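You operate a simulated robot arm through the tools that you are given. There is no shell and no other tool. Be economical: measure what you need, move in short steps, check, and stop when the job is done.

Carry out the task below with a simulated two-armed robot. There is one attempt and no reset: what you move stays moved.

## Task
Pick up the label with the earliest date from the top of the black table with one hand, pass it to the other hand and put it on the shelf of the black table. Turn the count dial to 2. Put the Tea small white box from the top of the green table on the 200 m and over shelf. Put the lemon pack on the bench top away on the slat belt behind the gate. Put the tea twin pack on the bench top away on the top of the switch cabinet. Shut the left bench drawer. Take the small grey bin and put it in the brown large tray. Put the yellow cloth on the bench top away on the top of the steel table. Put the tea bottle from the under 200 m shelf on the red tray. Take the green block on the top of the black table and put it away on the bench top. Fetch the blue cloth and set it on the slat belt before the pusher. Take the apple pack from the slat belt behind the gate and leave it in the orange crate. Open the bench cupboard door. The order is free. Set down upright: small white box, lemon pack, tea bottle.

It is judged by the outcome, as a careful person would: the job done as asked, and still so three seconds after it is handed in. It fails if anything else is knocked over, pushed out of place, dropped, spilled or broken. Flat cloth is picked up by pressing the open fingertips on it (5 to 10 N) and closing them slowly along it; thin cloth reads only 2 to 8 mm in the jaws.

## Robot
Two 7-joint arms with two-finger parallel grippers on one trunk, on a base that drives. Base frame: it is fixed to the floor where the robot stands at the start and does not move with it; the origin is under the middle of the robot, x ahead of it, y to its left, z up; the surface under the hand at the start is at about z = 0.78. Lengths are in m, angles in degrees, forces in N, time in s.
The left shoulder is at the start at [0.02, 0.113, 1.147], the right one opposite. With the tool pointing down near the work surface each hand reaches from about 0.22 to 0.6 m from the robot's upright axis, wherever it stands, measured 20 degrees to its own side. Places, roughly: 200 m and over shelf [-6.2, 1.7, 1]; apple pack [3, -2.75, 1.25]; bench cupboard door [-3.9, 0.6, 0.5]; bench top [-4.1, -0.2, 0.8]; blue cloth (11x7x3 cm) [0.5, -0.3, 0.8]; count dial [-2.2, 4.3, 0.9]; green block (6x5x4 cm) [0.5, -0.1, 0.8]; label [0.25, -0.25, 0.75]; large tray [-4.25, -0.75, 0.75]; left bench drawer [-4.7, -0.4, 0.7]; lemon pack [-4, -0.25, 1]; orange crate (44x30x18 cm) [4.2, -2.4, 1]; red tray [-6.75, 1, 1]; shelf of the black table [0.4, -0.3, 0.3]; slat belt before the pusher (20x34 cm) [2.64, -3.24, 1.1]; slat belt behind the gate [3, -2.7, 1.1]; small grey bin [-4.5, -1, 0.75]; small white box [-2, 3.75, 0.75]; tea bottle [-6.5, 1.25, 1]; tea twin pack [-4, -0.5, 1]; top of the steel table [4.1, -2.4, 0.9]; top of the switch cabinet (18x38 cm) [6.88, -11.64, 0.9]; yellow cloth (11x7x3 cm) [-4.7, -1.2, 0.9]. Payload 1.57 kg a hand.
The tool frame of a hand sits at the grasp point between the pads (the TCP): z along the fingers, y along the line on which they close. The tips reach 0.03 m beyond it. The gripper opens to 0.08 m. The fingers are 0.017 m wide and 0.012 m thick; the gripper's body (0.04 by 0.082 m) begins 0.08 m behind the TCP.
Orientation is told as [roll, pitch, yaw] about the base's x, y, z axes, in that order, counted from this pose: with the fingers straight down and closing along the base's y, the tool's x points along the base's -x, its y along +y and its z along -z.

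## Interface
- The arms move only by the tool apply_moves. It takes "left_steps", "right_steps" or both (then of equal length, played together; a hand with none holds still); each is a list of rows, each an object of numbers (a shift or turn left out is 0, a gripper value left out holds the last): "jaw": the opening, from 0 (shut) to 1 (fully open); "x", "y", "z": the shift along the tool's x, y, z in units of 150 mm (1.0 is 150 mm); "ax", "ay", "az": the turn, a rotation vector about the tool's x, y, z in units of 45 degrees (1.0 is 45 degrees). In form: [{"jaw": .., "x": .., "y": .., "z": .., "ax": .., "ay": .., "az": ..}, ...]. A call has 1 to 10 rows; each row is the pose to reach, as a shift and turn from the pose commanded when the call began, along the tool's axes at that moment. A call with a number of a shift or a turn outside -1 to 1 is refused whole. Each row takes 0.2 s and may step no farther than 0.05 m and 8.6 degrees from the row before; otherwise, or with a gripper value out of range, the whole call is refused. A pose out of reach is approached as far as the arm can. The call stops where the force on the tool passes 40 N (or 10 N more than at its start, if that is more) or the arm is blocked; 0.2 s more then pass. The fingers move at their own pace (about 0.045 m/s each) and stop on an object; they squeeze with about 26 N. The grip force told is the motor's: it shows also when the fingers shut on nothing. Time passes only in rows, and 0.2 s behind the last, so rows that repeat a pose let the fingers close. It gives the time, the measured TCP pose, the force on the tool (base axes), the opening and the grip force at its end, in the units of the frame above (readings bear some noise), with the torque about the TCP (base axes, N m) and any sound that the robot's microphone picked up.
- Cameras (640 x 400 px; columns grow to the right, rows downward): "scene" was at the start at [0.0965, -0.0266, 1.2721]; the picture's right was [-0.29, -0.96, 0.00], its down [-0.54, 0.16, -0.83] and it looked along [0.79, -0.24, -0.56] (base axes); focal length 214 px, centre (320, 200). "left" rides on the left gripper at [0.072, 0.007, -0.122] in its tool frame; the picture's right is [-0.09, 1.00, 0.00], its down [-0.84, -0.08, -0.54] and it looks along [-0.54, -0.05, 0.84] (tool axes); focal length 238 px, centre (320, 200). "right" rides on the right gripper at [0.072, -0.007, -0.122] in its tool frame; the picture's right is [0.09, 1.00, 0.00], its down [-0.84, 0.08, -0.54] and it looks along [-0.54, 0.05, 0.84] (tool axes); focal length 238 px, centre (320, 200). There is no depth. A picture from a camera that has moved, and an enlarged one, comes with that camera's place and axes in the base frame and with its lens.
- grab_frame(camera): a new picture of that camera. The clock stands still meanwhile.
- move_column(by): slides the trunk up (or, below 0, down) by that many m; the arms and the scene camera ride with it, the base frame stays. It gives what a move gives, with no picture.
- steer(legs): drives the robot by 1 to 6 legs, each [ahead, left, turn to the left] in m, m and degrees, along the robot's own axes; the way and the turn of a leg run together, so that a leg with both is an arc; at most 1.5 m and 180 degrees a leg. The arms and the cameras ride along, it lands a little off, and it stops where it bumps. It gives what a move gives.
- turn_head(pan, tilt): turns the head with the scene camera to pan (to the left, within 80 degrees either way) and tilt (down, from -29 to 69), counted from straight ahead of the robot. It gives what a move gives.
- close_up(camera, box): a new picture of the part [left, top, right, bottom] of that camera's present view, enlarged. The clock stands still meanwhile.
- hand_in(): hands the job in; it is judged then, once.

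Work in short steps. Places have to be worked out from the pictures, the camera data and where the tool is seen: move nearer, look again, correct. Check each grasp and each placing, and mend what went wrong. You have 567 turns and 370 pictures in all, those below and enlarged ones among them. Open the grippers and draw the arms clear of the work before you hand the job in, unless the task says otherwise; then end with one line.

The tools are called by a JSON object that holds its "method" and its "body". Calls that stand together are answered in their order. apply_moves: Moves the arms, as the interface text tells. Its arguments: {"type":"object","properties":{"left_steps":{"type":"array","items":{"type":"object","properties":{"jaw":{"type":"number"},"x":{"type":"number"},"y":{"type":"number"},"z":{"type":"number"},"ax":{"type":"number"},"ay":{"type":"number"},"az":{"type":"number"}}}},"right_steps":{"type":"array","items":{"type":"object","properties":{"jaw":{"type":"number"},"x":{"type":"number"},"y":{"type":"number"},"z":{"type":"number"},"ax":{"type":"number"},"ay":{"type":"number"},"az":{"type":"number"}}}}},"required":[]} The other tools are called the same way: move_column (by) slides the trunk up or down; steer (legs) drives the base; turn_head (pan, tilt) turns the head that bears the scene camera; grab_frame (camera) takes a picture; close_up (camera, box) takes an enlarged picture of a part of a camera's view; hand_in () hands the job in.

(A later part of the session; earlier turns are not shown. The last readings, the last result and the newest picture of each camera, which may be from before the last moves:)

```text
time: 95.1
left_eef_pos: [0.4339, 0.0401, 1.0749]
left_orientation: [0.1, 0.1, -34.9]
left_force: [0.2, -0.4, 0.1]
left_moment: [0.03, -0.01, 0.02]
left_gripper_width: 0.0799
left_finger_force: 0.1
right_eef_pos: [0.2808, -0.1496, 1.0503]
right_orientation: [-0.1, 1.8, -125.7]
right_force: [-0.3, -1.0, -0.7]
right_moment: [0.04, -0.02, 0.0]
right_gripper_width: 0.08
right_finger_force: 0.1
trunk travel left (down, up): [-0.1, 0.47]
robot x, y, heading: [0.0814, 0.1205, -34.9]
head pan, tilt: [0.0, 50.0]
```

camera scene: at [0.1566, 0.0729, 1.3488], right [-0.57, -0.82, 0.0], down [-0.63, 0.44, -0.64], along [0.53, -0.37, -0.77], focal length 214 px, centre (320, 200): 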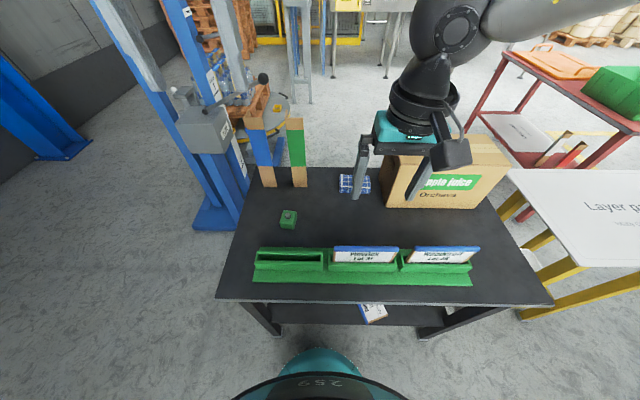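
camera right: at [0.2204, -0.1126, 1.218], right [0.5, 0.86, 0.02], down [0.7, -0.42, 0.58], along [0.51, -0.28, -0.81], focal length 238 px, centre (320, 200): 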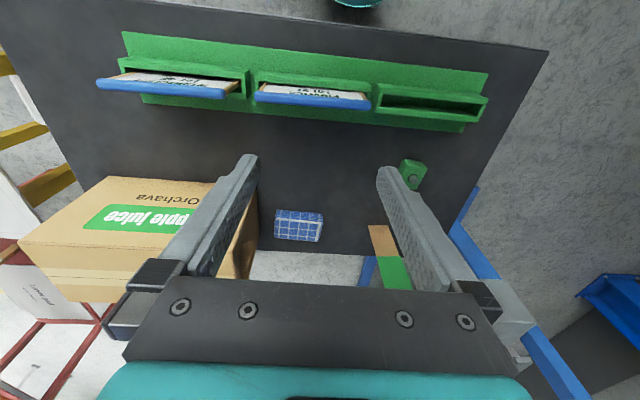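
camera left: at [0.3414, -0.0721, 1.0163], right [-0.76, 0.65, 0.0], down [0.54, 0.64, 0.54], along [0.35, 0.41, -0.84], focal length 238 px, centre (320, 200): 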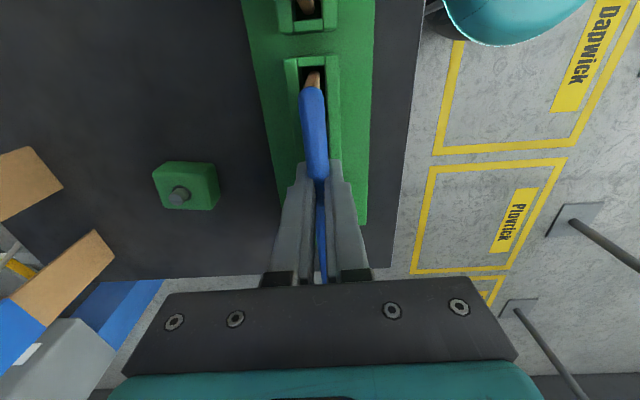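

{"method": "apply_moves", "body": {"right_steps": [{"y": 0.25}, {"y": 0.5}, {"y": 0.75}, {"y": 1}, {"y": 1}]}}

{"method": "apply_moves", "body": {"right_steps": [{"y": 0.25}, {"y": 0.5}, {"y": 0.75, "z": 0.1}, {"y": 0.95, "z": 0.3}, {"y": 0.95, "z": 0.5}, {"y": 0.95, "z": 0.5}]}}

{"method": "grab_frame", "body": {"camera": "right"}}

{"method": "grab_frame", "body": {"camera": "scene"}}

```text
time: 96.3
left_eef_pos: [0.4339, 0.0399, 1.0747]
left_orientation: [0.0, 0.0, -34.9]
left_force: [0.6, 0.4, 0.4]
left_moment: [0.02, 0.0, -0.02]
left_gripper_width: 0.0799
left_finger_force: 0.0
right_eef_pos: [0.4037, -0.2367, 1.0494]
right_orientation: [-0.1, 1.8, -125.5]
right_force: [0.1, -0.2, -0.7]
right_moment: [0.03, 0.0, 0.01]
right_gripper_width: 0.08
right_finger_force: 0.1
trunk travel left (down, up): [-0.1, 0.47]
robot x, y, heading: [0.0857, 0.1248, -35.1]
head pan, tilt: [0.0, 50.0]
```

```text
time: 97.7
left_eef_pos: [0.4346, 0.0394, 1.0751]
left_orientation: [0.0, 0.1, -34.8]
left_force: [0.2, 0.0, 0.6]
left_moment: [-0.01, 0.01, 0.03]
left_gripper_width: 0.08
left_finger_force: 0.0
right_eef_pos: [0.4761, -0.3003, 0.9668]
right_orientation: [0.0, 1.8, -125.6]
right_force: [-0.4, -0.2, 0.3]
right_moment: [0.0, 0.0, 0.01]
right_gripper_width: 0.0802
right_finger_force: 0.0
right hand out of reach, approached as far as the arm can: row 2, 3, 4, 5, 6
trunk travel left (down, up): [-0.1, 0.47]
robot x, y, heading: [0.0852, 0.1228, -34.8]
head pan, tilt: [0.0, 50.0]
```

```text
318 pictures are left
camera right: at [0.5108, -0.2407, 1.0902], right [0.86, -0.5, 0.0], down [-0.43, -0.74, 0.51], along [-0.26, -0.45, -0.86], focal length 238 px, centre (320, 200)
```

right: 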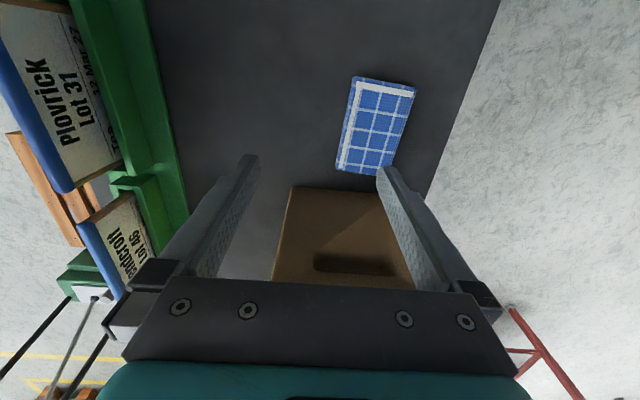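

```text
317 pictures are left
camera scene: at [0.1565, 0.0727, 1.1488], right [-0.57, -0.82, 0.0], down [-0.63, 0.44, -0.64], along [0.53, -0.37, -0.77], focal length 214 px, centre (320, 200)
```

scene: 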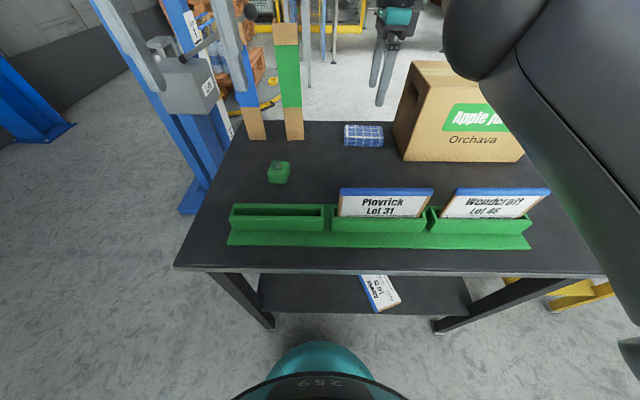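

The cloth is at (0.525,-0.338), long axis ≈51°, but 6 cm beyond reach. I look down to see how much room the base has before the table.

{"method": "turn_head", "body": {"pan": 0, "tilt": 69}}

{"method": "grab_frame", "body": {"camera": "scene"}}

```text
time: 98.5
left_eef_pos: [0.4339, 0.0397, 1.075]
left_orientation: [0.0, 0.0, -34.9]
left_force: [0.0, -0.2, 0.0]
left_moment: [0.01, -0.01, -0.01]
left_gripper_width: 0.0801
left_finger_force: 0.0
right_eef_pos: [0.4771, -0.2994, 0.9659]
right_orientation: [-0.1, 1.8, -125.5]
right_force: [0.2, -0.7, 0.1]
right_moment: [0.03, 0.0, -0.01]
right_gripper_width: 0.08
right_finger_force: 0.1
trunk travel left (down, up): [-0.1, 0.47]
robot x, y, heading: [0.0881, 0.121, -34.9]
head pan, tilt: [0.0, 68.8]
```

```text
316 pictures are left
camera scene: at [0.1395, 0.0848, 1.1268], right [-0.57, -0.82, 0.0], down [-0.76, 0.53, -0.36], along [0.3, -0.21, -0.93], focal length 214 px, centre (320, 200)
```

scene: 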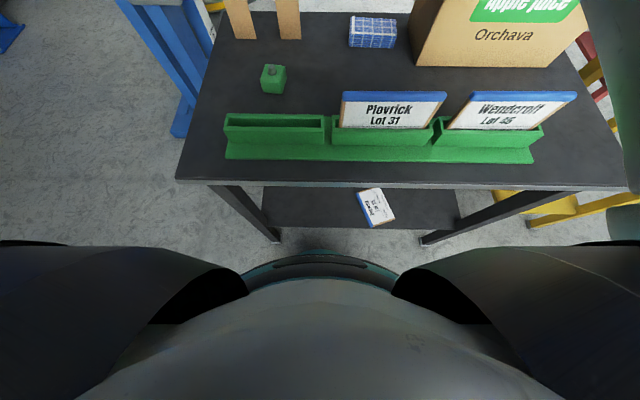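

There's about 8 cm of gap; I creep ahead 5.5 cm.

{"method": "steer", "body": {"legs": [[0.055, 0, 0]]}}

{"method": "grab_frame", "body": {"camera": "right"}}

```text
time: 99.5
left_eef_pos: [0.4793, 0.008, 1.0753]
left_orientation: [0.1, 0.0, -34.9]
left_force: [0.5, 0.5, 0.0]
left_moment: [0.0, 0.01, -0.02]
left_gripper_width: 0.08
left_finger_force: 0.0
right_eef_pos: [0.5217, -0.3308, 0.9656]
right_orientation: [-0.2, 1.8, -125.5]
right_force: [-0.6, -0.4, 0.0]
right_moment: [0.0, 0.01, 0.03]
right_gripper_width: 0.0799
right_finger_force: 0.0
trunk travel left (down, up): [-0.1, 0.47]
robot x, y, heading: [0.1299, 0.0898, -35.0]
head pan, tilt: [0.0, 68.8]
```

```text
315 pictures are left
camera right: at [0.5565, -0.2726, 1.0901], right [0.86, -0.5, 0.0], down [-0.43, -0.74, 0.51], along [-0.26, -0.44, -0.86], focal length 238 px, centre (320, 200)
```

right: 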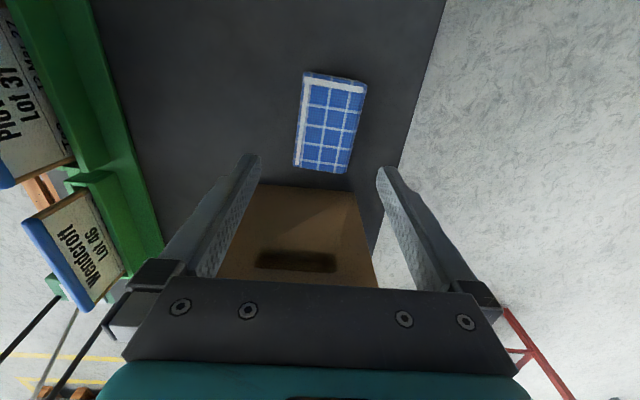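

Hand nearly over the cloth. Align yaw to -129° and descend to just above it.

{"method": "apply_moves", "body": {"right_steps": [{"y": 0.06, "az": 0.078, "ax": -0.03, "ay": 0.023}, {"y": 0.06, "az": 0.078, "ax": -0.03, "ay": 0.023, "z": 0.25}, {"y": 0.06, "az": 0.078, "ax": -0.03, "ay": 0.023, "z": 0.5}, {"y": 0.06, "az": 0.078, "ax": -0.03, "ay": 0.023, "z": 0.65}, {"y": 0.06, "az": 0.078, "ax": -0.03, "ay": 0.023, "z": 0.65}]}}

{"method": "grab_frame", "body": {"camera": "right"}}

```text
time: 100.7
left_eef_pos: [0.4774, 0.0076, 1.0756]
left_orientation: [-0.1, 0.0, -34.8]
left_force: [-0.6, 0.2, -0.7]
left_moment: [0.01, 0.0, 0.01]
left_gripper_width: 0.0799
left_finger_force: 0.1
right_eef_pos: [0.5406, -0.3399, 0.8726]
right_orientation: [1.4, 2.9, -129.0]
right_force: [0.3, 0.0, 0.0]
right_moment: [-0.01, -0.04, -0.01]
right_gripper_width: 0.0801
right_finger_force: 0.1
right hand out of reach, approached as far as the arm can: row 1, 3, 4, 5
trunk travel left (down, up): [-0.1, 0.47]
robot x, y, heading: [0.1267, 0.0902, -35.4]
head pan, tilt: [0.0, 68.8]
```

```text
314 pictures are left
camera right: at [0.5744, -0.2825, 0.9969], right [0.83, -0.56, 0.03], down [-0.49, -0.71, 0.5], along [-0.26, -0.43, -0.87], focal length 238 px, centre (320, 200)
```

right: 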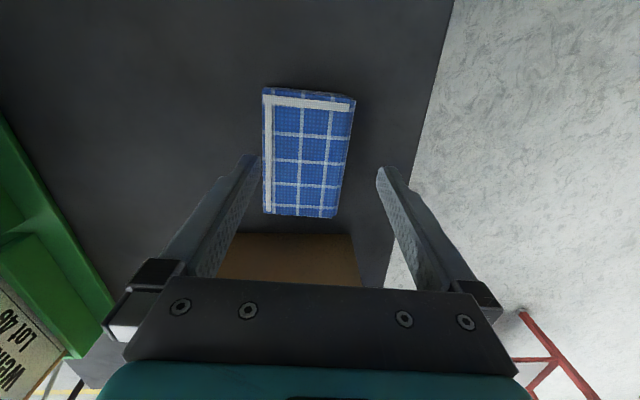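

Overshot by about 1 cm and slightly tilted; correct both and come down to just above the cloth.

{"method": "apply_moves", "body": {"right_steps": [{"y": -0.07, "ax": 0.031, "ay": -0.064}, {"y": -0.07, "ax": 0.031, "ay": -0.064, "z": 0.1}, {"y": -0.07, "ax": 0.031, "ay": -0.064, "z": 0.17}, {"y": -0.07, "ax": 0.031, "ay": -0.064, "z": 0.17}]}}

{"method": "grab_frame", "body": {"camera": "right"}}

```text
time: 101.7
left_eef_pos: [0.478, 0.0079, 1.0736]
left_orientation: [0.0, 0.0, -34.9]
left_force: [-0.5, -0.2, 0.0]
left_moment: [-0.02, 0.03, -0.01]
left_gripper_width: 0.0799
left_finger_force: 0.1
right_eef_pos: [0.5236, -0.3265, 0.8442]
right_orientation: [-0.3, 0.0, -129.1]
right_force: [0.5, 0.2, -0.3]
right_moment: [-0.01, 0.0, -0.02]
right_gripper_width: 0.08
right_finger_force: 0.0
trunk travel left (down, up): [-0.1, 0.47]
robot x, y, heading: [0.1232, 0.0926, -35.0]
head pan, tilt: [0.0, 68.8]
```

```text
313 pictures are left
camera right: at [0.5646, -0.2672, 0.9657], right [0.83, -0.56, -0.01], down [-0.47, -0.7, 0.54], along [-0.3, -0.45, -0.84], focal length 238 px, centre (320, 200)
```

right: 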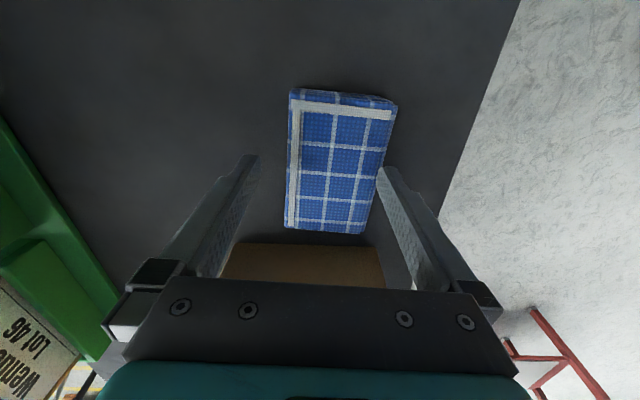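

Now 1 cm short; correct and go down around the cloth to near the table, watching force.

{"method": "apply_moves", "body": {"right_steps": [{"y": 0.07}, {"y": 0.07, "z": 0.05}, {"y": 0.07, "z": 0.1}, {"y": 0.07, "z": 0.15}, {"y": 0.07, "z": 0.17}]}}

{"method": "grab_frame", "body": {"camera": "right"}}

```text
time: 102.9
left_eef_pos: [0.4789, 0.0072, 1.0747]
left_orientation: [0.0, 0.0, -34.9]
left_force: [0.6, 0.5, -0.3]
left_moment: [-0.02, 0.01, -0.01]
left_gripper_width: 0.0801
left_finger_force: 0.0
right_eef_pos: [0.531, -0.3322, 0.8189]
right_orientation: [-0.2, 0.0, -129.2]
right_force: [-0.3, -0.4, 0.3]
right_moment: [0.0, 0.02, 0.01]
right_gripper_width: 0.0799
right_finger_force: 0.2
trunk travel left (down, up): [-0.1, 0.47]
robot x, y, heading: [0.1301, 0.0935, -35.0]
head pan, tilt: [0.0, 68.8]
```

```text
312 pictures are left
camera right: at [0.5723, -0.2736, 0.9394], right [0.83, -0.56, -0.01], down [-0.46, -0.7, 0.54], along [-0.31, -0.45, -0.84], focal length 238 px, centre (320, 200)
```

right: 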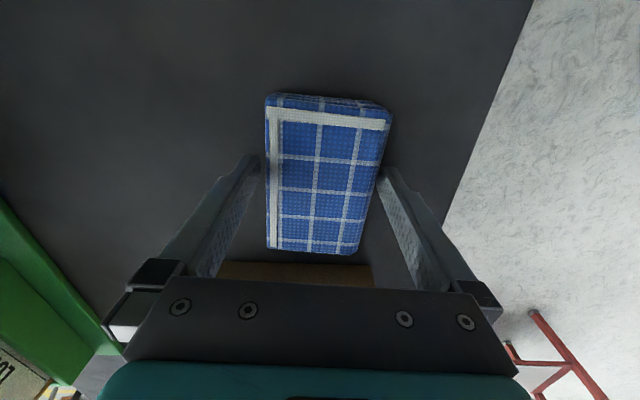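

Straddling with no force. Close slowly.

{"method": "apply_moves", "body": {"right_steps": [{"jaw": 0.9}, {"jaw": 0.8}, {"jaw": 0.6}, {"jaw": 0.4}, {"jaw": 0.2}, {"jaw": 0.0}, {"jaw": 0.0}]}}

{"method": "apply_moves", "body": {"right_steps": [{"z": -0.2}, {"z": -0.4}, {"z": -0.4}]}}

{"method": "grab_frame", "body": {"camera": "right"}}

```text
time: 104.5
left_eef_pos: [0.4786, 0.0065, 1.0745]
left_orientation: [0.0, 0.1, -34.9]
left_force: [1.0, 0.2, 0.4]
left_moment: [0.02, -0.02, -0.02]
left_gripper_width: 0.0798
left_finger_force: 0.1
right_eef_pos: [0.5322, -0.3337, 0.8185]
right_orientation: [-0.3, -0.1, -129.1]
right_force: [0.5, -0.2, 0.7]
right_moment: [-0.02, 0.0, 0.01]
right_gripper_width: 0.0671
right_finger_force: 26.5
trunk travel left (down, up): [-0.1, 0.47]
robot x, y, heading: [0.1298, 0.0889, -35.2]
head pan, tilt: [0.0, 68.8]
```

```text
time: 105.3
left_eef_pos: [0.4792, 0.0082, 1.0746]
left_orientation: [0.0, 0.0, -34.9]
left_force: [-0.3, 0.2, 0.8]
left_moment: [-0.02, -0.01, 0.0]
left_gripper_width: 0.0801
left_finger_force: 0.1
right_eef_pos: [0.5338, -0.3333, 0.8788]
right_orientation: [-0.3, 0.0, -129.0]
right_force: [-0.7, 0.1, -0.6]
right_moment: [-0.02, 0.03, 0.0]
right_gripper_width: 0.0668
right_finger_force: 25.6
trunk travel left (down, up): [-0.1, 0.47]
robot x, y, heading: [0.1263, 0.0922, -34.8]
head pan, tilt: [0.0, 68.8]
```

```text
311 pictures are left
camera right: at [0.5735, -0.2742, 1.0008], right [0.83, -0.56, -0.01], down [-0.46, -0.7, 0.54], along [-0.3, -0.45, -0.84], focal length 238 px, centre (320, 200)
```

right: 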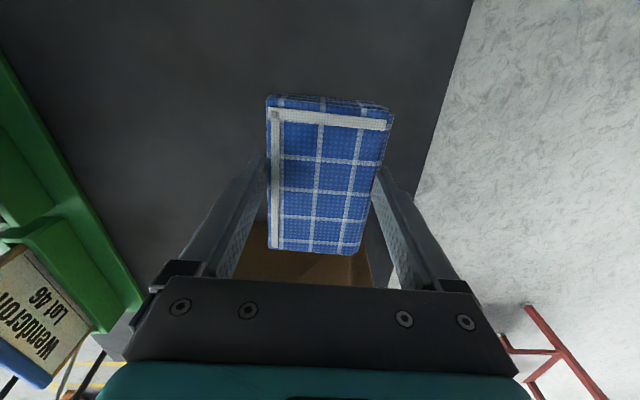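

Cloth is held. Raise the right hand and draw it back while the left goes over the green block (≈(0.517,-0.062)).

{"method": "apply_moves", "body": {"right_steps": [{"z": -0.25}, {"z": -0.5}, {"z": -0.75}, {"z": -1}, {"z": -1, "y": -0.2}, {"z": -1, "y": -0.4}], "left_steps": [{"x": -0.15, "y": -0.1}, {"x": -0.3, "y": -0.2}, {"x": -0.47, "y": -0.24, "z": 0.2}, {"x": -0.47, "y": -0.24, "z": 0.45}, {"x": -0.47, "y": -0.24, "z": 0.7}, {"x": -0.47, "y": -0.24, "z": 0.85}]}}

{"method": "grab_frame", "body": {"camera": "left"}}

```text
time: 106.7
left_eef_pos: [0.5159, -0.0603, 0.9478]
left_orientation: [-0.1, -0.1, -34.8]
left_force: [0.4, 0.3, 0.0]
left_moment: [-0.04, 0.09, 0.0]
left_gripper_width: 0.0801
left_finger_force: 0.0
right_eef_pos: [0.4861, -0.2947, 1.0265]
right_orientation: [-0.2, 0.0, -129.2]
right_force: [0.7, 0.3, -1.0]
right_moment: [-0.1, 0.03, -0.03]
right_gripper_width: 0.067
right_finger_force: 25.7
right hand out of reach, approached as far as the arm can: row 2, 3, 4
trunk travel left (down, up): [-0.1, 0.47]
robot x, y, heading: [0.1296, 0.0935, -35.1]
head pan, tilt: [0.0, 68.8]
```

```text
310 pictures are left
camera left: at [0.4617, -0.014, 1.07], right [0.65, 0.76, 0.0], down [0.64, -0.54, 0.54], along [0.41, -0.35, -0.84], focal length 238 px, centre (320, 200)
```

left: 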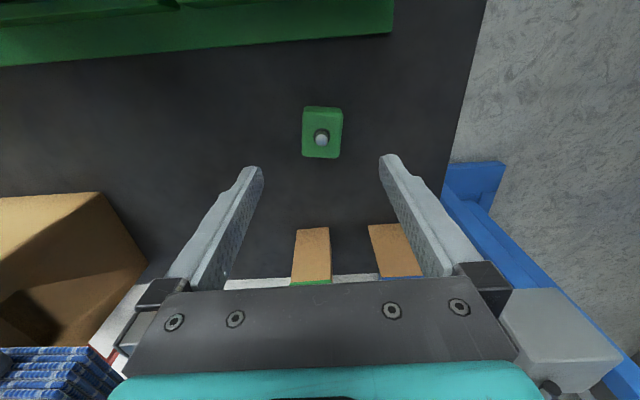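

Block centred beneath. Descend and close.

{"method": "apply_moves", "body": {"left_steps": [{"z": 0.25}, {"z": 0.5}, {"z": 0.7}, {"z": 0.87}, {"z": 0.87}, {"z": 0.87, "jaw": 0.6}, {"z": 0.87, "jaw": 0.3}, {"z": 0.87, "jaw": 0.0}, {"z": 0.87, "jaw": 0.0}, {"z": 0.87, "jaw": 0.0}]}}

{"method": "apply_moves", "body": {"left_steps": [{"z": -0.25}, {"z": -0.5}, {"z": -0.75}, {"z": -1}, {"z": -1}]}}

{"method": "grab_frame", "body": {"camera": "left"}}

```text
time: 108.9
left_eef_pos: [0.5168, -0.0612, 0.8157]
left_orientation: [0.0, 0.0, -34.9]
left_force: [-0.2, 0.7, 0.7]
left_moment: [0.0, 0.02, 0.0]
left_gripper_width: 0.0436
left_finger_force: 25.9
right_eef_pos: [0.4871, -0.2965, 1.0262]
right_orientation: [-0.3, 0.0, -129.1]
right_force: [0.1, 0.3, -1.4]
right_moment: [-0.02, -0.01, -0.03]
right_gripper_width: 0.0669
right_finger_force: 26.2
trunk travel left (down, up): [-0.1, 0.47]
robot x, y, heading: [0.1271, 0.093, -34.9]
head pan, tilt: [0.0, 68.8]
```

```text
time: 110.1
left_eef_pos: [0.5167, -0.0625, 0.9647]
left_orientation: [0.0, 0.0, -35.0]
left_force: [0.3, 0.1, -1.6]
left_moment: [0.01, 0.01, -0.02]
left_gripper_width: 0.0434
left_finger_force: 26.4
right_eef_pos: [0.4869, -0.296, 1.0253]
right_orientation: [-0.2, 0.0, -129.1]
right_force: [-0.1, 0.0, -1.3]
right_moment: [-0.01, 0.04, -0.01]
right_gripper_width: 0.0671
right_finger_force: 25.9
trunk travel left (down, up): [-0.1, 0.47]
robot x, y, heading: [0.1287, 0.0943, -35.0]
head pan, tilt: [0.0, 68.8]
```

```text
309 pictures are left
camera left: at [0.4621, -0.0169, 1.0886], right [0.65, 0.76, 0.0], down [0.64, -0.54, 0.54], along [0.41, -0.35, -0.84], focal length 238 px, centre (320, 200)
```

left: 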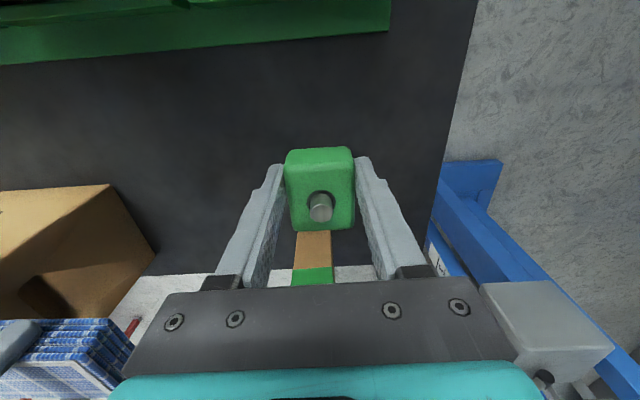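

Both held. Raise the trunk, back off, and look around for the route to the line.

{"method": "move_column", "body": {"by": 0.25}}

{"method": "steer", "body": {"legs": [[-0.6, 0, 0]]}}

{"method": "turn_head", "body": {"pan": -25, "tilt": 20}}

{"method": "grab_frame", "body": {"camera": "scene"}}

```text
time: 112.7
left_eef_pos: [0.5166, -0.0629, 1.216]
left_orientation: [0.0, 0.0, -34.8]
left_force: [0.3, 0.5, -0.8]
left_moment: [0.02, 0.0, 0.0]
left_gripper_width: 0.0434
left_finger_force: 26.5
right_eef_pos: [0.4862, -0.2957, 1.2763]
right_orientation: [-0.3, 0.0, -129.1]
right_force: [0.2, 0.3, -0.3]
right_moment: [0.02, -0.01, 0.04]
right_gripper_width: 0.0672
right_finger_force: 25.6
trunk travel left (down, up): [-0.35, 0.22]
robot x, y, heading: [0.1278, 0.0875, -35.0]
head pan, tilt: [0.0, 68.8]
```

```text
time: 116.0
left_eef_pos: [0.028, 0.2789, 1.2161]
left_orientation: [0.1, 0.1, -34.9]
left_force: [-0.5, -0.1, -1.0]
left_moment: [-0.03, -0.01, 0.02]
left_gripper_width: 0.0434
left_finger_force: 25.9
right_eef_pos: [-0.0014, 0.0466, 1.2776]
right_orientation: [-0.2, 0.1, -129.0]
right_force: [0.5, -0.2, -0.7]
right_moment: [-0.01, 0.0, 0.0]
right_gripper_width: 0.0668
right_finger_force: 25.9
trunk travel left (down, up): [-0.35, 0.22]
robot x, y, heading: [-0.3577, 0.4315, -34.8]
head pan, tilt: [0.0, 68.8]
```

```text
time: 117.2
left_eef_pos: [0.0275, 0.2786, 1.2159]
left_orientation: [0.0, 0.0, -35.0]
left_force: [0.5, 0.3, -1.0]
left_moment: [0.01, -0.04, 0.0]
left_gripper_width: 0.043
left_finger_force: 26.0
right_eef_pos: [-0.0009, 0.0478, 1.276]
right_orientation: [-0.3, 0.0, -129.0]
right_force: [-0.6, -0.7, -1.2]
right_moment: [0.01, -0.01, 0.0]
right_gripper_width: 0.067
right_finger_force: 26.1
trunk travel left (down, up): [-0.35, 0.22]
robot x, y, heading: [-0.3572, 0.4322, -34.8]
head pan, tilt: [-25.0, 20.0]
```

```text
308 pictures are left
camera scene: at [-0.3027, 0.3461, 1.4442], right [-0.87, -0.5, 0.0], down [-0.17, 0.3, -0.94], along [0.47, -0.81, -0.34], focal length 214 px, centre (320, 200)
```

scene: 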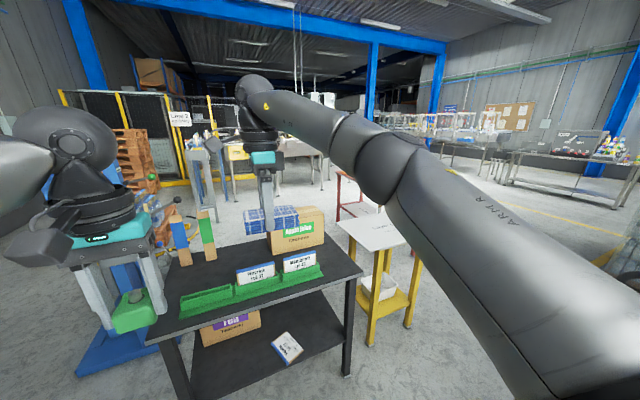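

The right arm blocks much of the view; I pan further right to map the space.

{"method": "turn_head", "body": {"pan": -75, "tilt": 15}}

{"method": "grab_frame", "body": {"camera": "scene"}}

{"method": "turn_head", "body": {"pan": 60, "tilt": 15}}

{"method": "grab_frame", "body": {"camera": "scene"}}

```text
time: 118.4
left_eef_pos: [0.0286, 0.2791, 1.2151]
left_orientation: [0.0, 0.1, -34.8]
left_force: [-0.5, 0.7, -0.9]
left_moment: [0.06, 0.0, 0.03]
left_gripper_width: 0.0431
left_finger_force: 25.9
right_eef_pos: [0.0003, 0.0452, 1.2766]
right_orientation: [-0.3, 0.1, -129.0]
right_force: [1.0, -0.4, -1.0]
right_moment: [0.0, -0.01, 0.01]
right_gripper_width: 0.0668
right_finger_force: 26.1
trunk travel left (down, up): [-0.35, 0.22]
robot x, y, heading: [-0.3615, 0.436, -34.8]
head pan, tilt: [-75.0, 15.0]
```

```text
307 pictures are left
camera scene: at [-0.3812, 0.3389, 1.4525], right [-0.94, 0.34, 0.0], down [0.09, 0.24, -0.97], along [-0.33, -0.91, -0.26], focal length 214 px, centre (320, 200)
```

scene: 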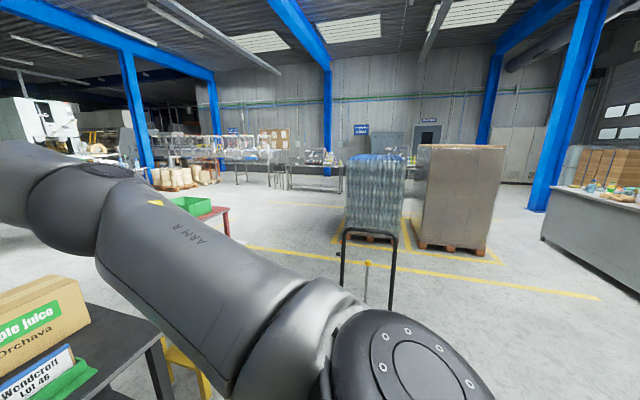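

```text
time: 120.6
left_eef_pos: [0.0291, 0.2792, 1.2151]
left_orientation: [-0.1, 0.1, -34.8]
left_force: [0.2, 1.0, -0.3]
left_moment: [0.02, 0.02, 0.0]
left_gripper_width: 0.0435
left_finger_force: 26.1
right_eef_pos: [-0.0008, 0.0458, 1.2765]
right_orientation: [-0.3, -0.1, -129.0]
right_force: [-0.1, 0.5, 0.1]
right_moment: [-0.01, 0.0, 0.03]
right_gripper_width: 0.0669
right_finger_force: 25.5
trunk travel left (down, up): [-0.35, 0.22]
robot x, y, heading: [-0.3577, 0.4286, -34.8]
head pan, tilt: [60.0, 15.0]
```

```text
306 pictures are left
camera scene: at [-0.2648, 0.4662, 1.4525], right [0.42, -0.91, 0.0], down [-0.23, -0.11, -0.97], along [0.88, 0.41, -0.26], focal length 214 px, centre (320, 200)
```

scene: 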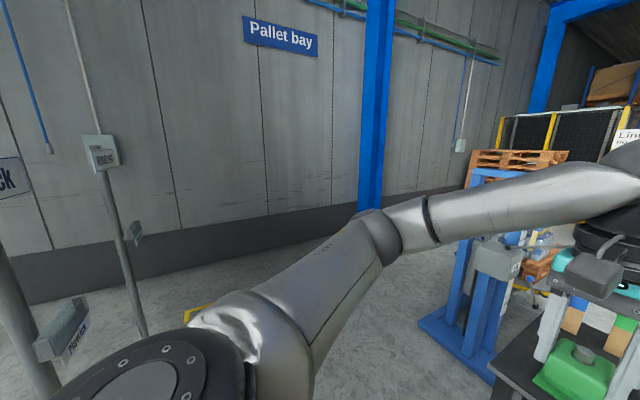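

I'm beside an aisle (~0.5 m) between the table and a pallet. I drive into it, turn to face along it (-125°), arms above table height.

{"method": "steer", "body": {"legs": [[0.535, 0, 0], [0, 0, -90]]}}

{"method": "turn_head", "body": {"pan": 0, "tilt": 35}}

{"method": "grab_frame", "body": {"camera": "scene"}}

```text
time: 127.5
left_eef_pos: [-0.0702, -0.2637, 1.2167]
left_orientation: [-0.1, 0.0, -124.1]
left_force: [-0.5, 0.5, 0.0]
left_moment: [-0.02, -0.02, -0.02]
left_gripper_width: 0.0433
left_finger_force: 26.0
right_eef_pos: [-0.3031, -0.235, 1.2755]
right_orientation: [-0.3, 0.0, 141.7]
right_force: [-0.2, -0.7, -0.6]
right_moment: [-0.02, 0.0, 0.06]
right_gripper_width: 0.067
right_finger_force: 26.3
trunk travel left (down, up): [-0.35, 0.22]
robot x, y, heading: [0.08, 0.1265, -124.5]
head pan, tilt: [60.0, 15.0]
```

```text
time: 128.8
left_eef_pos: [-0.0702, -0.2621, 1.2165]
left_orientation: [0.1, 0.0, -124.1]
left_force: [-0.2, 0.0, -1.6]
left_moment: [0.03, 0.01, 0.01]
left_gripper_width: 0.0432
left_finger_force: 25.6
right_eef_pos: [-0.3037, -0.236, 1.2752]
right_orientation: [-0.3, 0.0, 141.7]
right_force: [-0.3, -0.4, -0.6]
right_moment: [0.01, 0.02, 0.04]
right_gripper_width: 0.067
right_finger_force: 25.8
trunk travel left (down, up): [-0.35, 0.22]
robot x, y, heading: [0.079, 0.1268, -124.2]
head pan, tilt: [0.0, 35.0]
```

```text
305 pictures are left
camera scene: at [0.0261, 0.0453, 1.4205], right [-0.83, 0.56, 0.0], down [0.32, 0.47, -0.82], along [-0.46, -0.68, -0.57], focal length 214 px, centre (320, 200)
```

scene: 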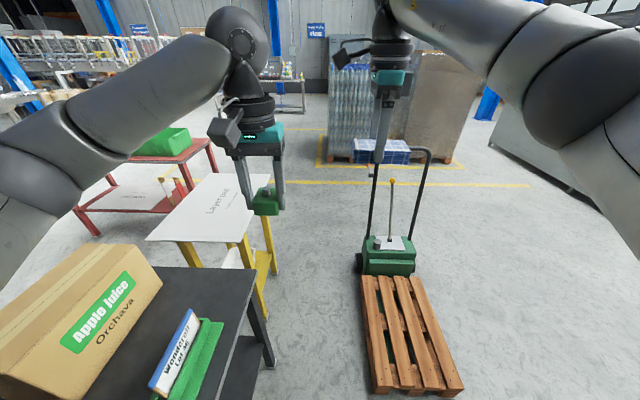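

Clear view of the aisle: tables left, pallet and jack right, open floor ahead. I raise the trunk 0.2 so arms clear the jack handle, and drive 1.5 m ahead.

{"method": "move_column", "body": {"by": 0.2}}

{"method": "steer", "body": {"legs": [[1.5, 0, 0]]}}

{"method": "turn_head", "body": {"pan": 70, "tilt": 25}}

{"method": "grab_frame", "body": {"camera": "scene"}}

{"method": "turn_head", "body": {"pan": 0, "tilt": 25}}

{"method": "grab_frame", "body": {"camera": "scene"}}

```text
time: 130.9
left_eef_pos: [-0.0701, -0.2632, 1.4165]
left_orientation: [0.0, 0.0, -124.2]
left_force: [-1.1, -0.9, -0.4]
left_moment: [-0.01, 0.02, 0.01]
left_gripper_width: 0.0433
left_finger_force: 26.3
right_eef_pos: [-0.3046, -0.2366, 1.4752]
right_orientation: [-0.4, 0.0, 141.7]
right_force: [-0.6, -0.2, -0.6]
right_moment: [-0.05, 0.02, 0.01]
right_gripper_width: 0.0669
right_finger_force: 26.2
trunk travel left (down, up): [-0.55, 0.02]
robot x, y, heading: [0.0806, 0.1298, -124.1]
head pan, tilt: [0.0, 35.0]
```

```text
time: 138.5
left_eef_pos: [-0.9344, -1.537, 1.4153]
left_orientation: [0.0, 0.0, -124.2]
left_force: [0.8, 0.0, -1.5]
left_moment: [0.02, -0.01, -0.03]
left_gripper_width: 0.0435
left_finger_force: 25.8
right_eef_pos: [-1.1681, -1.5098, 1.478]
right_orientation: [-0.3, 0.0, 141.8]
right_force: [-0.5, -1.1, -0.7]
right_moment: [0.0, 0.03, 0.02]
right_gripper_width: 0.0671
right_finger_force: 25.9
trunk travel left (down, up): [-0.55, 0.02]
robot x, y, heading: [-0.781, -1.1428, -124.6]
head pan, tilt: [0.0, 35.0]
```

```text
time: 139.9
left_eef_pos: [-0.9347, -1.5362, 1.4155]
left_orientation: [0.0, 0.0, -124.1]
left_force: [0.3, -0.7, -1.2]
left_moment: [0.03, 0.02, -0.02]
left_gripper_width: 0.0432
left_finger_force: 25.7
right_eef_pos: [-1.1685, -1.509, 1.4768]
right_orientation: [-0.3, 0.1, 141.8]
right_force: [-0.4, 0.7, -0.4]
right_moment: [-0.02, -0.01, -0.01]
right_gripper_width: 0.0667
right_finger_force: 26.4
trunk travel left (down, up): [-0.55, 0.02]
robot x, y, heading: [-0.7878, -1.1477, -123.9]
head pan, tilt: [70.0, 25.0]
```

```text
304 pictures are left
camera scene: at [-0.7358, -1.2308, 1.6362], right [-0.81, -0.58, 0.0], down [-0.25, 0.34, -0.91], along [0.53, -0.73, -0.42], focal length 214 px, centre (320, 200)
```

scene: 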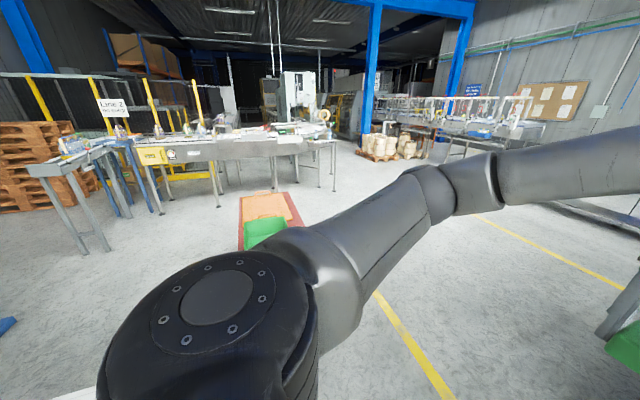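

```text
time: 141.4
left_eef_pos: [-0.9341, -1.5372, 1.4163]
left_orientation: [0.0, 0.1, -124.2]
left_force: [-0.6, -0.7, -1.6]
left_moment: [0.04, -0.01, 0.01]
left_gripper_width: 0.0434
left_finger_force: 25.9
right_eef_pos: [-1.1701, -1.5095, 1.4762]
right_orientation: [-0.3, -0.1, 141.9]
right_force: [-0.1, 0.1, -0.1]
right_moment: [-0.02, -0.01, 0.0]
right_gripper_width: 0.0667
right_finger_force: 25.8
trunk travel left (down, up): [-0.55, 0.02]
robot x, y, heading: [-0.7828, -1.1465, -124.2]
head pan, tilt: [0.0, 25.0]
```

```text
303 pictures are left
camera scene: at [-0.8413, -1.2323, 1.6362], right [-0.83, 0.56, 0.0], down [0.24, 0.35, -0.91], along [-0.51, -0.75, -0.42], focal length 214 px, centre (320, 200)
```

scene: 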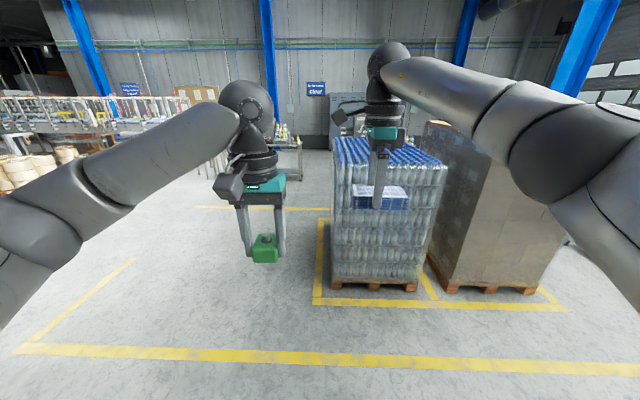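

The line lies ahead to the left past the red table. I go round the red table's right: 0.85 m ahead, turn left 90°, then 1.4 m, and look.

{"method": "steer", "body": {"legs": [[0.85, 0, 0], [0, 0, 89], [1.4, 0, 0]]}}

{"method": "turn_head", "body": {"pan": 10, "tilt": 20}}

{"method": "grab_frame", "body": {"camera": "scene"}}

```text
time: 156.2
left_eef_pos: [0.2645, -2.8063, 1.4154]
left_orientation: [0.0, 0.0, -36.3]
left_force: [0.8, 0.0, -0.4]
left_moment: [-0.02, 0.01, -0.01]
left_gripper_width: 0.0434
left_finger_force: 26.7
right_eef_pos: [0.2286, -3.0405, 1.476]
right_orientation: [-0.4, 0.0, -130.3]
right_force: [-0.7, 0.9, -0.1]
right_moment: [-0.01, 0.0, -0.02]
right_gripper_width: 0.0672
right_finger_force: 26.5
trunk travel left (down, up): [-0.55, 0.02]
robot x, y, heading: [-0.1161, -2.6418, -36.4]
head pan, tilt: [0.0, 25.0]
```

```text
time: 156.9
left_eef_pos: [0.2638, -2.8083, 1.415]
left_orientation: [0.0, 0.0, -36.2]
left_force: [-0.1, 0.5, -1.5]
left_moment: [0.02, 0.01, -0.01]
left_gripper_width: 0.0434
left_finger_force: 26.0
right_eef_pos: [0.2294, -3.0393, 1.4764]
right_orientation: [-0.2, 0.0, -130.3]
right_force: [-0.5, -0.1, -0.3]
right_moment: [0.0, -0.02, 0.01]
right_gripper_width: 0.0669
right_finger_force: 26.4
trunk travel left (down, up): [-0.55, 0.02]
robot x, y, heading: [-0.1158, -2.6441, -36.2]
head pan, tilt: [10.0, 20.0]
```

```text
302 pictures are left
camera scene: at [-0.0272, -2.6925, 1.6443], right [-0.44, -0.9, 0.0], down [-0.31, 0.15, -0.94], along [0.84, -0.42, -0.34], focal length 214 px, centre (320, 200)
```

scene: 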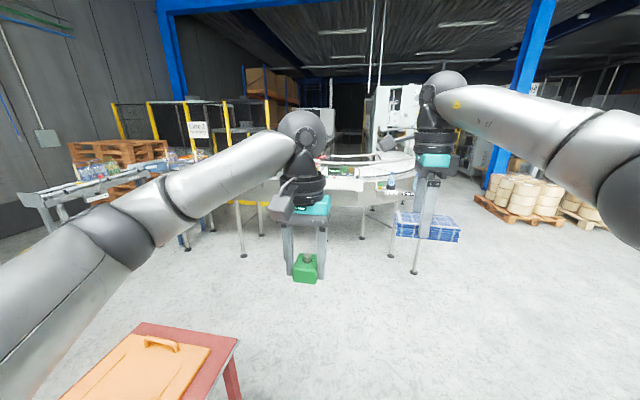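

Red table is to my left. I drive past it and shift left in front of the line.

{"method": "steer", "body": {"legs": [[1.1, 0, 0], [0.5, 1.0, 1.5]]}}

{"method": "turn_head", "body": {"pan": 0, "tilt": 30}}

{"method": "grab_frame", "body": {"camera": "scene"}}

```text
time: 168.0
left_eef_pos: [2.165, -2.9313, 1.4159]
left_orientation: [0.0, 0.0, -33.8]
left_force: [-0.1, -0.3, -1.1]
left_moment: [0.0, 0.02, 0.0]
left_gripper_width: 0.0436
left_finger_force: 25.6
right_eef_pos: [2.1396, -3.1647, 1.4754]
right_orientation: [-0.2, -0.1, -128.0]
right_force: [0.1, -0.3, -0.7]
right_moment: [-0.02, -0.02, -0.03]
right_gripper_width: 0.067
right_finger_force: 26.6
trunk travel left (down, up): [-0.55, 0.02]
robot x, y, heading: [1.7784, -2.7832, -34.1]
head pan, tilt: [10.0, 20.0]
```

```text
time: 168.8
left_eef_pos: [2.1647, -2.9304, 1.4157]
left_orientation: [0.0, 0.1, -33.9]
left_force: [-0.1, -0.3, -1.6]
left_moment: [0.0, -0.01, -0.02]
left_gripper_width: 0.0433
left_finger_force: 25.5
right_eef_pos: [2.1399, -3.1644, 1.4764]
right_orientation: [-0.3, 0.0, -128.0]
right_force: [0.0, -0.8, -0.5]
right_moment: [-0.03, -0.05, -0.04]
right_gripper_width: 0.0668
right_finger_force: 26.5
trunk travel left (down, up): [-0.55, 0.02]
robot x, y, heading: [1.7704, -2.7823, -34.0]
head pan, tilt: [0.0, 30.0]
```

```text
301 pictures are left
camera scene: at [1.8594, -2.8402, 1.6283], right [-0.56, -0.83, 0.0], down [-0.41, 0.28, -0.87], along [0.72, -0.48, -0.5], focal length 214 px, centre (320, 200)
```

scene: 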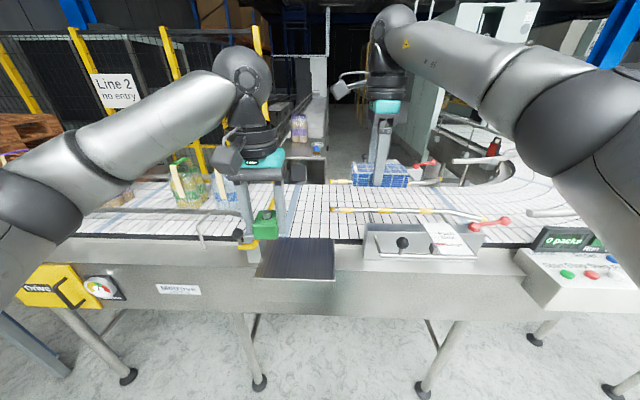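

The belt is in front. I zoom on it to identify gate, pusher and packs.

{"method": "close_up", "body": {"camera": "scene", "box": [70, 140, 330, 300]}}

{"method": "close_up", "body": {"camera": "scene", "box": [290, 130, 550, 290]}}

```text
2.46 times, centred on (200, 220) of scene
camera zoom: at [1.8594, -2.8402, 1.6283], right [-0.56, -0.83, 0.0], down [-0.41, 0.28, -0.87], along [0.72, -0.48, -0.5], focal length 528 px, centre (615, 151)
```

zoom: 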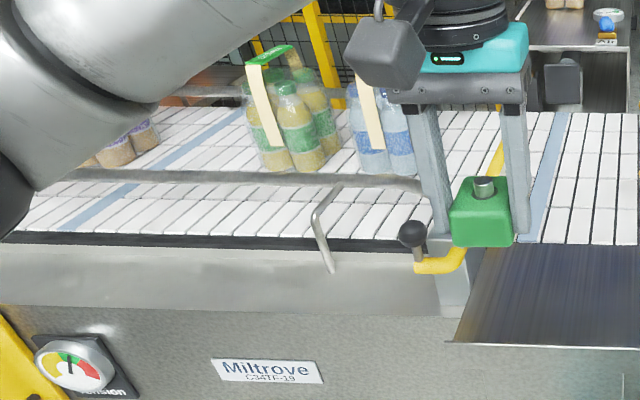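

```text
2.46 times, centred on (420, 210) of scene
camera zoom: at [1.8594, -2.8402, 1.6283], right [-0.56, -0.83, 0.0], down [-0.41, 0.28, -0.87], along [0.72, -0.48, -0.5], focal length 528 px, centre (74, 175)
```

zoom: 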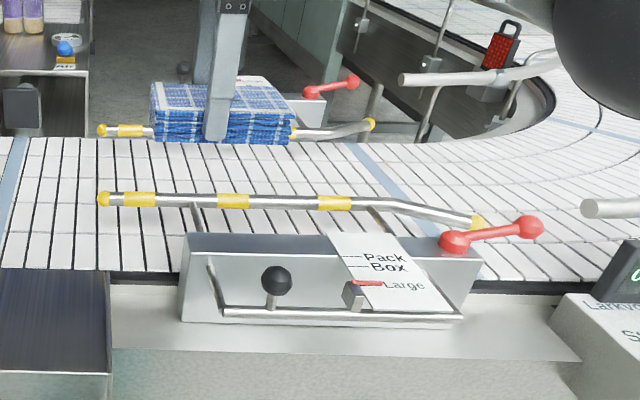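

Zone "before the pusher" is the belt opposite the black chute, right of the yellow gate; the apple pack (green) stands left behind the gate rail. I move left and nearer to place the cloth.

{"method": "steer", "body": {"legs": [[0, 0.28, -1], [0.28, 0, 0]]}}

{"method": "grab_frame", "body": {"camera": "right"}}

{"method": "grab_frame", "body": {"camera": "scene"}}

```text
time: 172.3
left_eef_pos: [2.551, -2.8696, 1.416]
left_orientation: [0.1, 0.0, -35.1]
left_force: [-1.6, -0.8, -0.3]
left_moment: [0.0, 0.02, 0.01]
left_gripper_width: 0.0433
left_finger_force: 25.9
right_eef_pos: [2.5202, -3.103, 1.4753]
right_orientation: [-0.3, 0.0, -129.2]
right_force: [-0.3, -0.9, -0.7]
right_moment: [0.02, 0.0, -0.04]
right_gripper_width: 0.0672
right_finger_force: 26.1
trunk travel left (down, up): [-0.55, 0.02]
robot x, y, heading: [2.1637, -2.7166, -35.0]
head pan, tilt: [0.0, 30.0]
```

```text
298 pictures are left
camera right: at [2.5607, -3.0443, 1.5977], right [0.83, -0.56, -0.01], down [-0.47, -0.7, 0.54], along [-0.31, -0.45, -0.84], focal length 238 px, centre (320, 200)
```

right: 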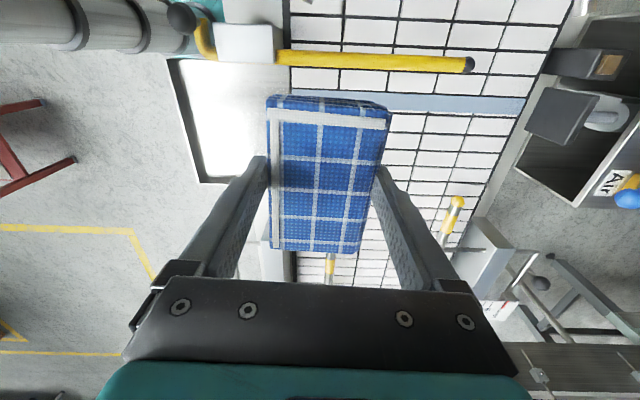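

```text
297 pictures are left
camera scene: at [2.2473, -2.7739, 1.6283], right [-0.58, -0.82, 0.0], down [-0.41, 0.29, -0.87], along [0.71, -0.5, -0.5], focal length 214 px, centre (320, 200)
```

scene: 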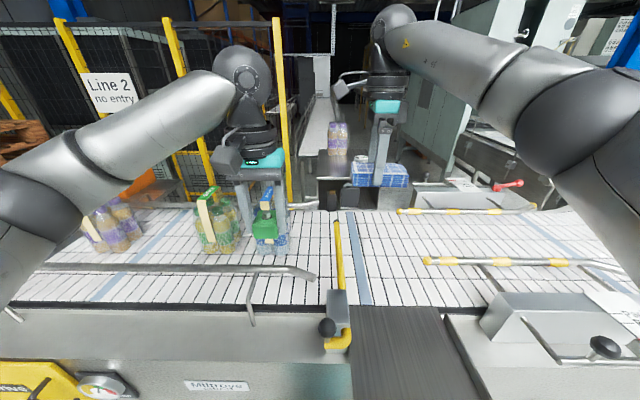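

Belt top is near z≈1.09. I raise/retract the left hand, lower the trunk 0.25 for reach, then bring the right hand over the zone.

{"method": "apply_moves", "body": {"left_steps": [{"z": -0.25}, {"z": -0.5, "x": 0.1}, {"z": -0.75, "x": 0.2}, {"z": -0.95, "x": 0.3}, {"z": -0.95, "x": 0.3}]}}

{"method": "move_column", "body": {"by": -0.22}}

{"method": "apply_moves", "body": {"right_steps": [{"y": 0.15, "x": -0.1}, {"y": 0.3, "x": -0.2}, {"y": 0.45, "x": -0.3}, {"y": 0.58, "x": -0.3}, {"y": 0.58, "x": -0.3}]}}

{"method": "grab_frame", "body": {"camera": "right"}}

{"method": "grab_frame", "body": {"camera": "scene"}}

```text
time: 173.5
left_eef_pos: [2.5121, -2.8437, 1.5585]
left_orientation: [-0.1, 0.1, -35.0]
left_force: [0.3, -0.9, -1.7]
left_moment: [0.03, 0.01, 0.02]
left_gripper_width: 0.0432
left_finger_force: 26.2
right_eef_pos: [2.521, -3.1031, 1.4757]
right_orientation: [-0.4, 0.0, -129.1]
right_force: [-0.5, -0.9, -0.7]
right_moment: [0.02, 0.02, 0.0]
right_gripper_width: 0.0672
right_finger_force: 26.1
trunk travel left (down, up): [-0.55, 0.02]
robot x, y, heading: [2.1645, -2.7126, -35.0]
head pan, tilt: [0.0, 30.0]
```

```text
time: 175.8
left_eef_pos: [2.5109, -2.8439, 1.3394]
left_orientation: [0.0, 0.0, -35.1]
left_force: [0.1, 0.0, -0.8]
left_moment: [-0.03, 0.0, -0.02]
left_gripper_width: 0.0432
left_finger_force: 26.2
right_eef_pos: [2.5204, -3.1033, 1.2565]
right_orientation: [-0.3, 0.0, -129.2]
right_force: [-0.2, 0.7, -1.3]
right_moment: [0.0, -0.01, -0.01]
right_gripper_width: 0.0671
right_finger_force: 25.7
trunk travel left (down, up): [-0.33, 0.24]
robot x, y, heading: [2.1651, -2.7167, -35.2]
head pan, tilt: [0.0, 30.0]
```

```text
time: 177.0
left_eef_pos: [2.512, -2.8447, 1.3384]
left_orientation: [0.1, 0.0, -35.1]
left_force: [-0.2, -0.3, -0.9]
left_moment: [0.03, 0.05, 0.0]
left_gripper_width: 0.0434
left_finger_force: 26.3
right_eef_pos: [2.518, -3.1654, 1.252]
right_orientation: [-0.3, 0.1, -129.2]
right_force: [0.8, -0.4, 0.0]
right_moment: [-0.01, 0.01, 0.02]
right_gripper_width: 0.0669
right_finger_force: 25.9
right hand out of reach, approached as far as the arm can: row 2, 3, 4, 5
trunk travel left (down, up): [-0.33, 0.24]
robot x, y, heading: [2.1592, -2.7148, -35.0]
head pan, tilt: [0.0, 30.0]
```

```text
296 pictures are left
camera right: at [2.5596, -3.1062, 1.3726], right [0.83, -0.56, 0.0], down [-0.47, -0.7, 0.54], along [-0.31, -0.45, -0.84], focal length 238 px, centre (320, 200)
```

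right: 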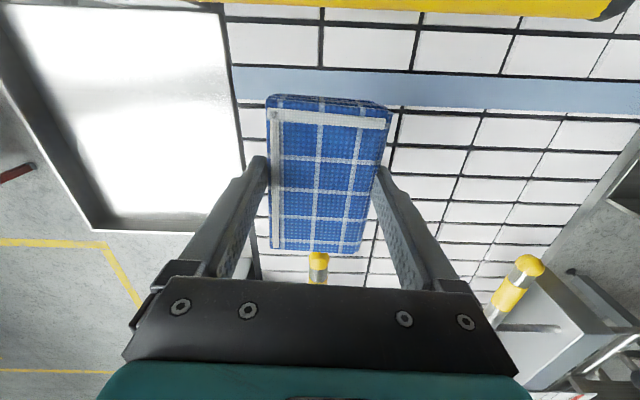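

```text
295 pictures are left
camera scene: at [2.2468, -2.7742, 1.4083], right [-0.58, -0.82, 0.0], down [-0.41, 0.29, -0.87], along [0.71, -0.5, -0.5], focal length 214 px, centre (320, 200)
```

scene: 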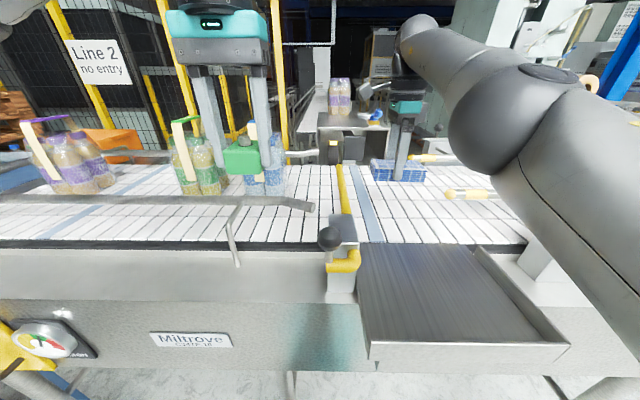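

The hand is at F≈3.88, just at the zone's near limit. I creep ahead 6 cm (shifting 3 cm left of the chute).

{"method": "steer", "body": {"legs": [[0.06, 0.03, 0]]}}

{"method": "apply_moves", "body": {"right_steps": [{"x": -0.15, "z": 0.1}, {"x": -0.2, "z": 0.25}, {"x": -0.2, "z": 0.4}, {"x": -0.2, "z": 0.5}, {"x": -0.2, "z": 0.5}]}}

{"method": "grab_frame", "body": {"camera": "right"}}

```text
time: 178.0
left_eef_pos: [2.5788, -2.8555, 1.3378]
left_orientation: [0.0, 0.0, -35.2]
left_force: [-0.1, 0.1, -0.8]
left_moment: [-0.02, 0.06, 0.0]
left_gripper_width: 0.0432
left_finger_force: 25.9
right_eef_pos: [2.5853, -3.1757, 1.2512]
right_orientation: [-0.3, 0.1, -129.3]
right_force: [0.8, 0.2, -0.8]
right_moment: [0.01, -0.02, -0.01]
right_gripper_width: 0.067
right_finger_force: 25.5
trunk travel left (down, up): [-0.33, 0.24]
robot x, y, heading: [2.2293, -2.7247, -35.1]
head pan, tilt: [0.0, 30.0]
```

```text
time: 179.2
left_eef_pos: [2.5788, -2.8555, 1.3393]
left_orientation: [0.0, 0.0, -35.2]
left_force: [-1.0, -0.2, -0.4]
left_moment: [-0.04, 0.0, 0.0]
left_gripper_width: 0.0428
left_finger_force: 25.4
right_eef_pos: [2.5828, -3.2091, 1.1804]
right_orientation: [-0.2, 0.0, -129.2]
right_force: [0.3, 0.2, -0.7]
right_moment: [-0.01, -0.04, 0.0]
right_gripper_width: 0.0668
right_finger_force: 25.8
right hand out of reach, approached as far as the arm can: row 1, 2, 3, 4, 5
trunk travel left (down, up): [-0.33, 0.24]
robot x, y, heading: [2.2301, -2.7268, -35.3]
head pan, tilt: [0.0, 30.0]
```

```text
294 pictures are left
camera right: at [2.6229, -3.1503, 1.3021], right [0.83, -0.56, -0.01], down [-0.47, -0.7, 0.54], along [-0.31, -0.45, -0.84], focal length 238 px, centre (320, 200)
```

right: 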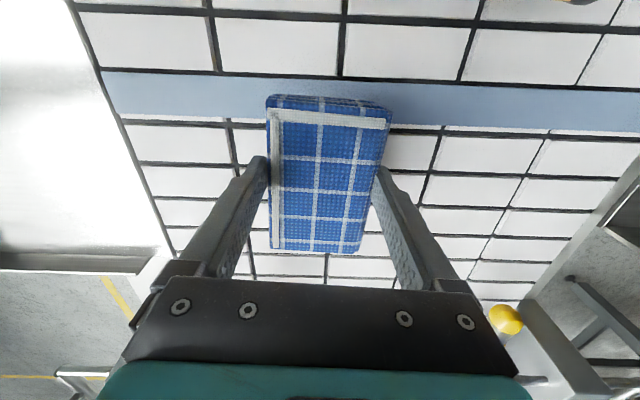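

TCP is at F≈3.957, L≈-1.146, well inside the zone. Lower until contact.

{"method": "apply_moves", "body": {"right_steps": [{"z": 0.12}, {"z": 0.24}, {"z": 0.3}, {"z": 0.34}]}}

```text
time: 180.2
left_eef_pos: [2.5749, -2.8523, 1.3403]
left_orientation: [0.0, -0.3, -35.3]
left_force: [-0.2, 0.3, -1.1]
left_moment: [0.03, 0.01, -0.01]
left_gripper_width: 0.0434
left_finger_force: 26.0
right_eef_pos: [2.5879, -3.2138, 1.1371]
right_orientation: [0.3, 0.0, -129.3]
right_force: [-1.9, 0.3, 32.3]
right_moment: [-0.1, 0.38, -0.04]
right_gripper_width: 0.067
right_finger_force: 26.0
right hand out of reach, approached as far as the arm can: row 1, 2, 3, 4
trunk travel left (down, up): [-0.33, 0.24]
robot x, y, heading: [2.2281, -2.725, -35.5]
head pan, tilt: [0.0, 30.0]
```

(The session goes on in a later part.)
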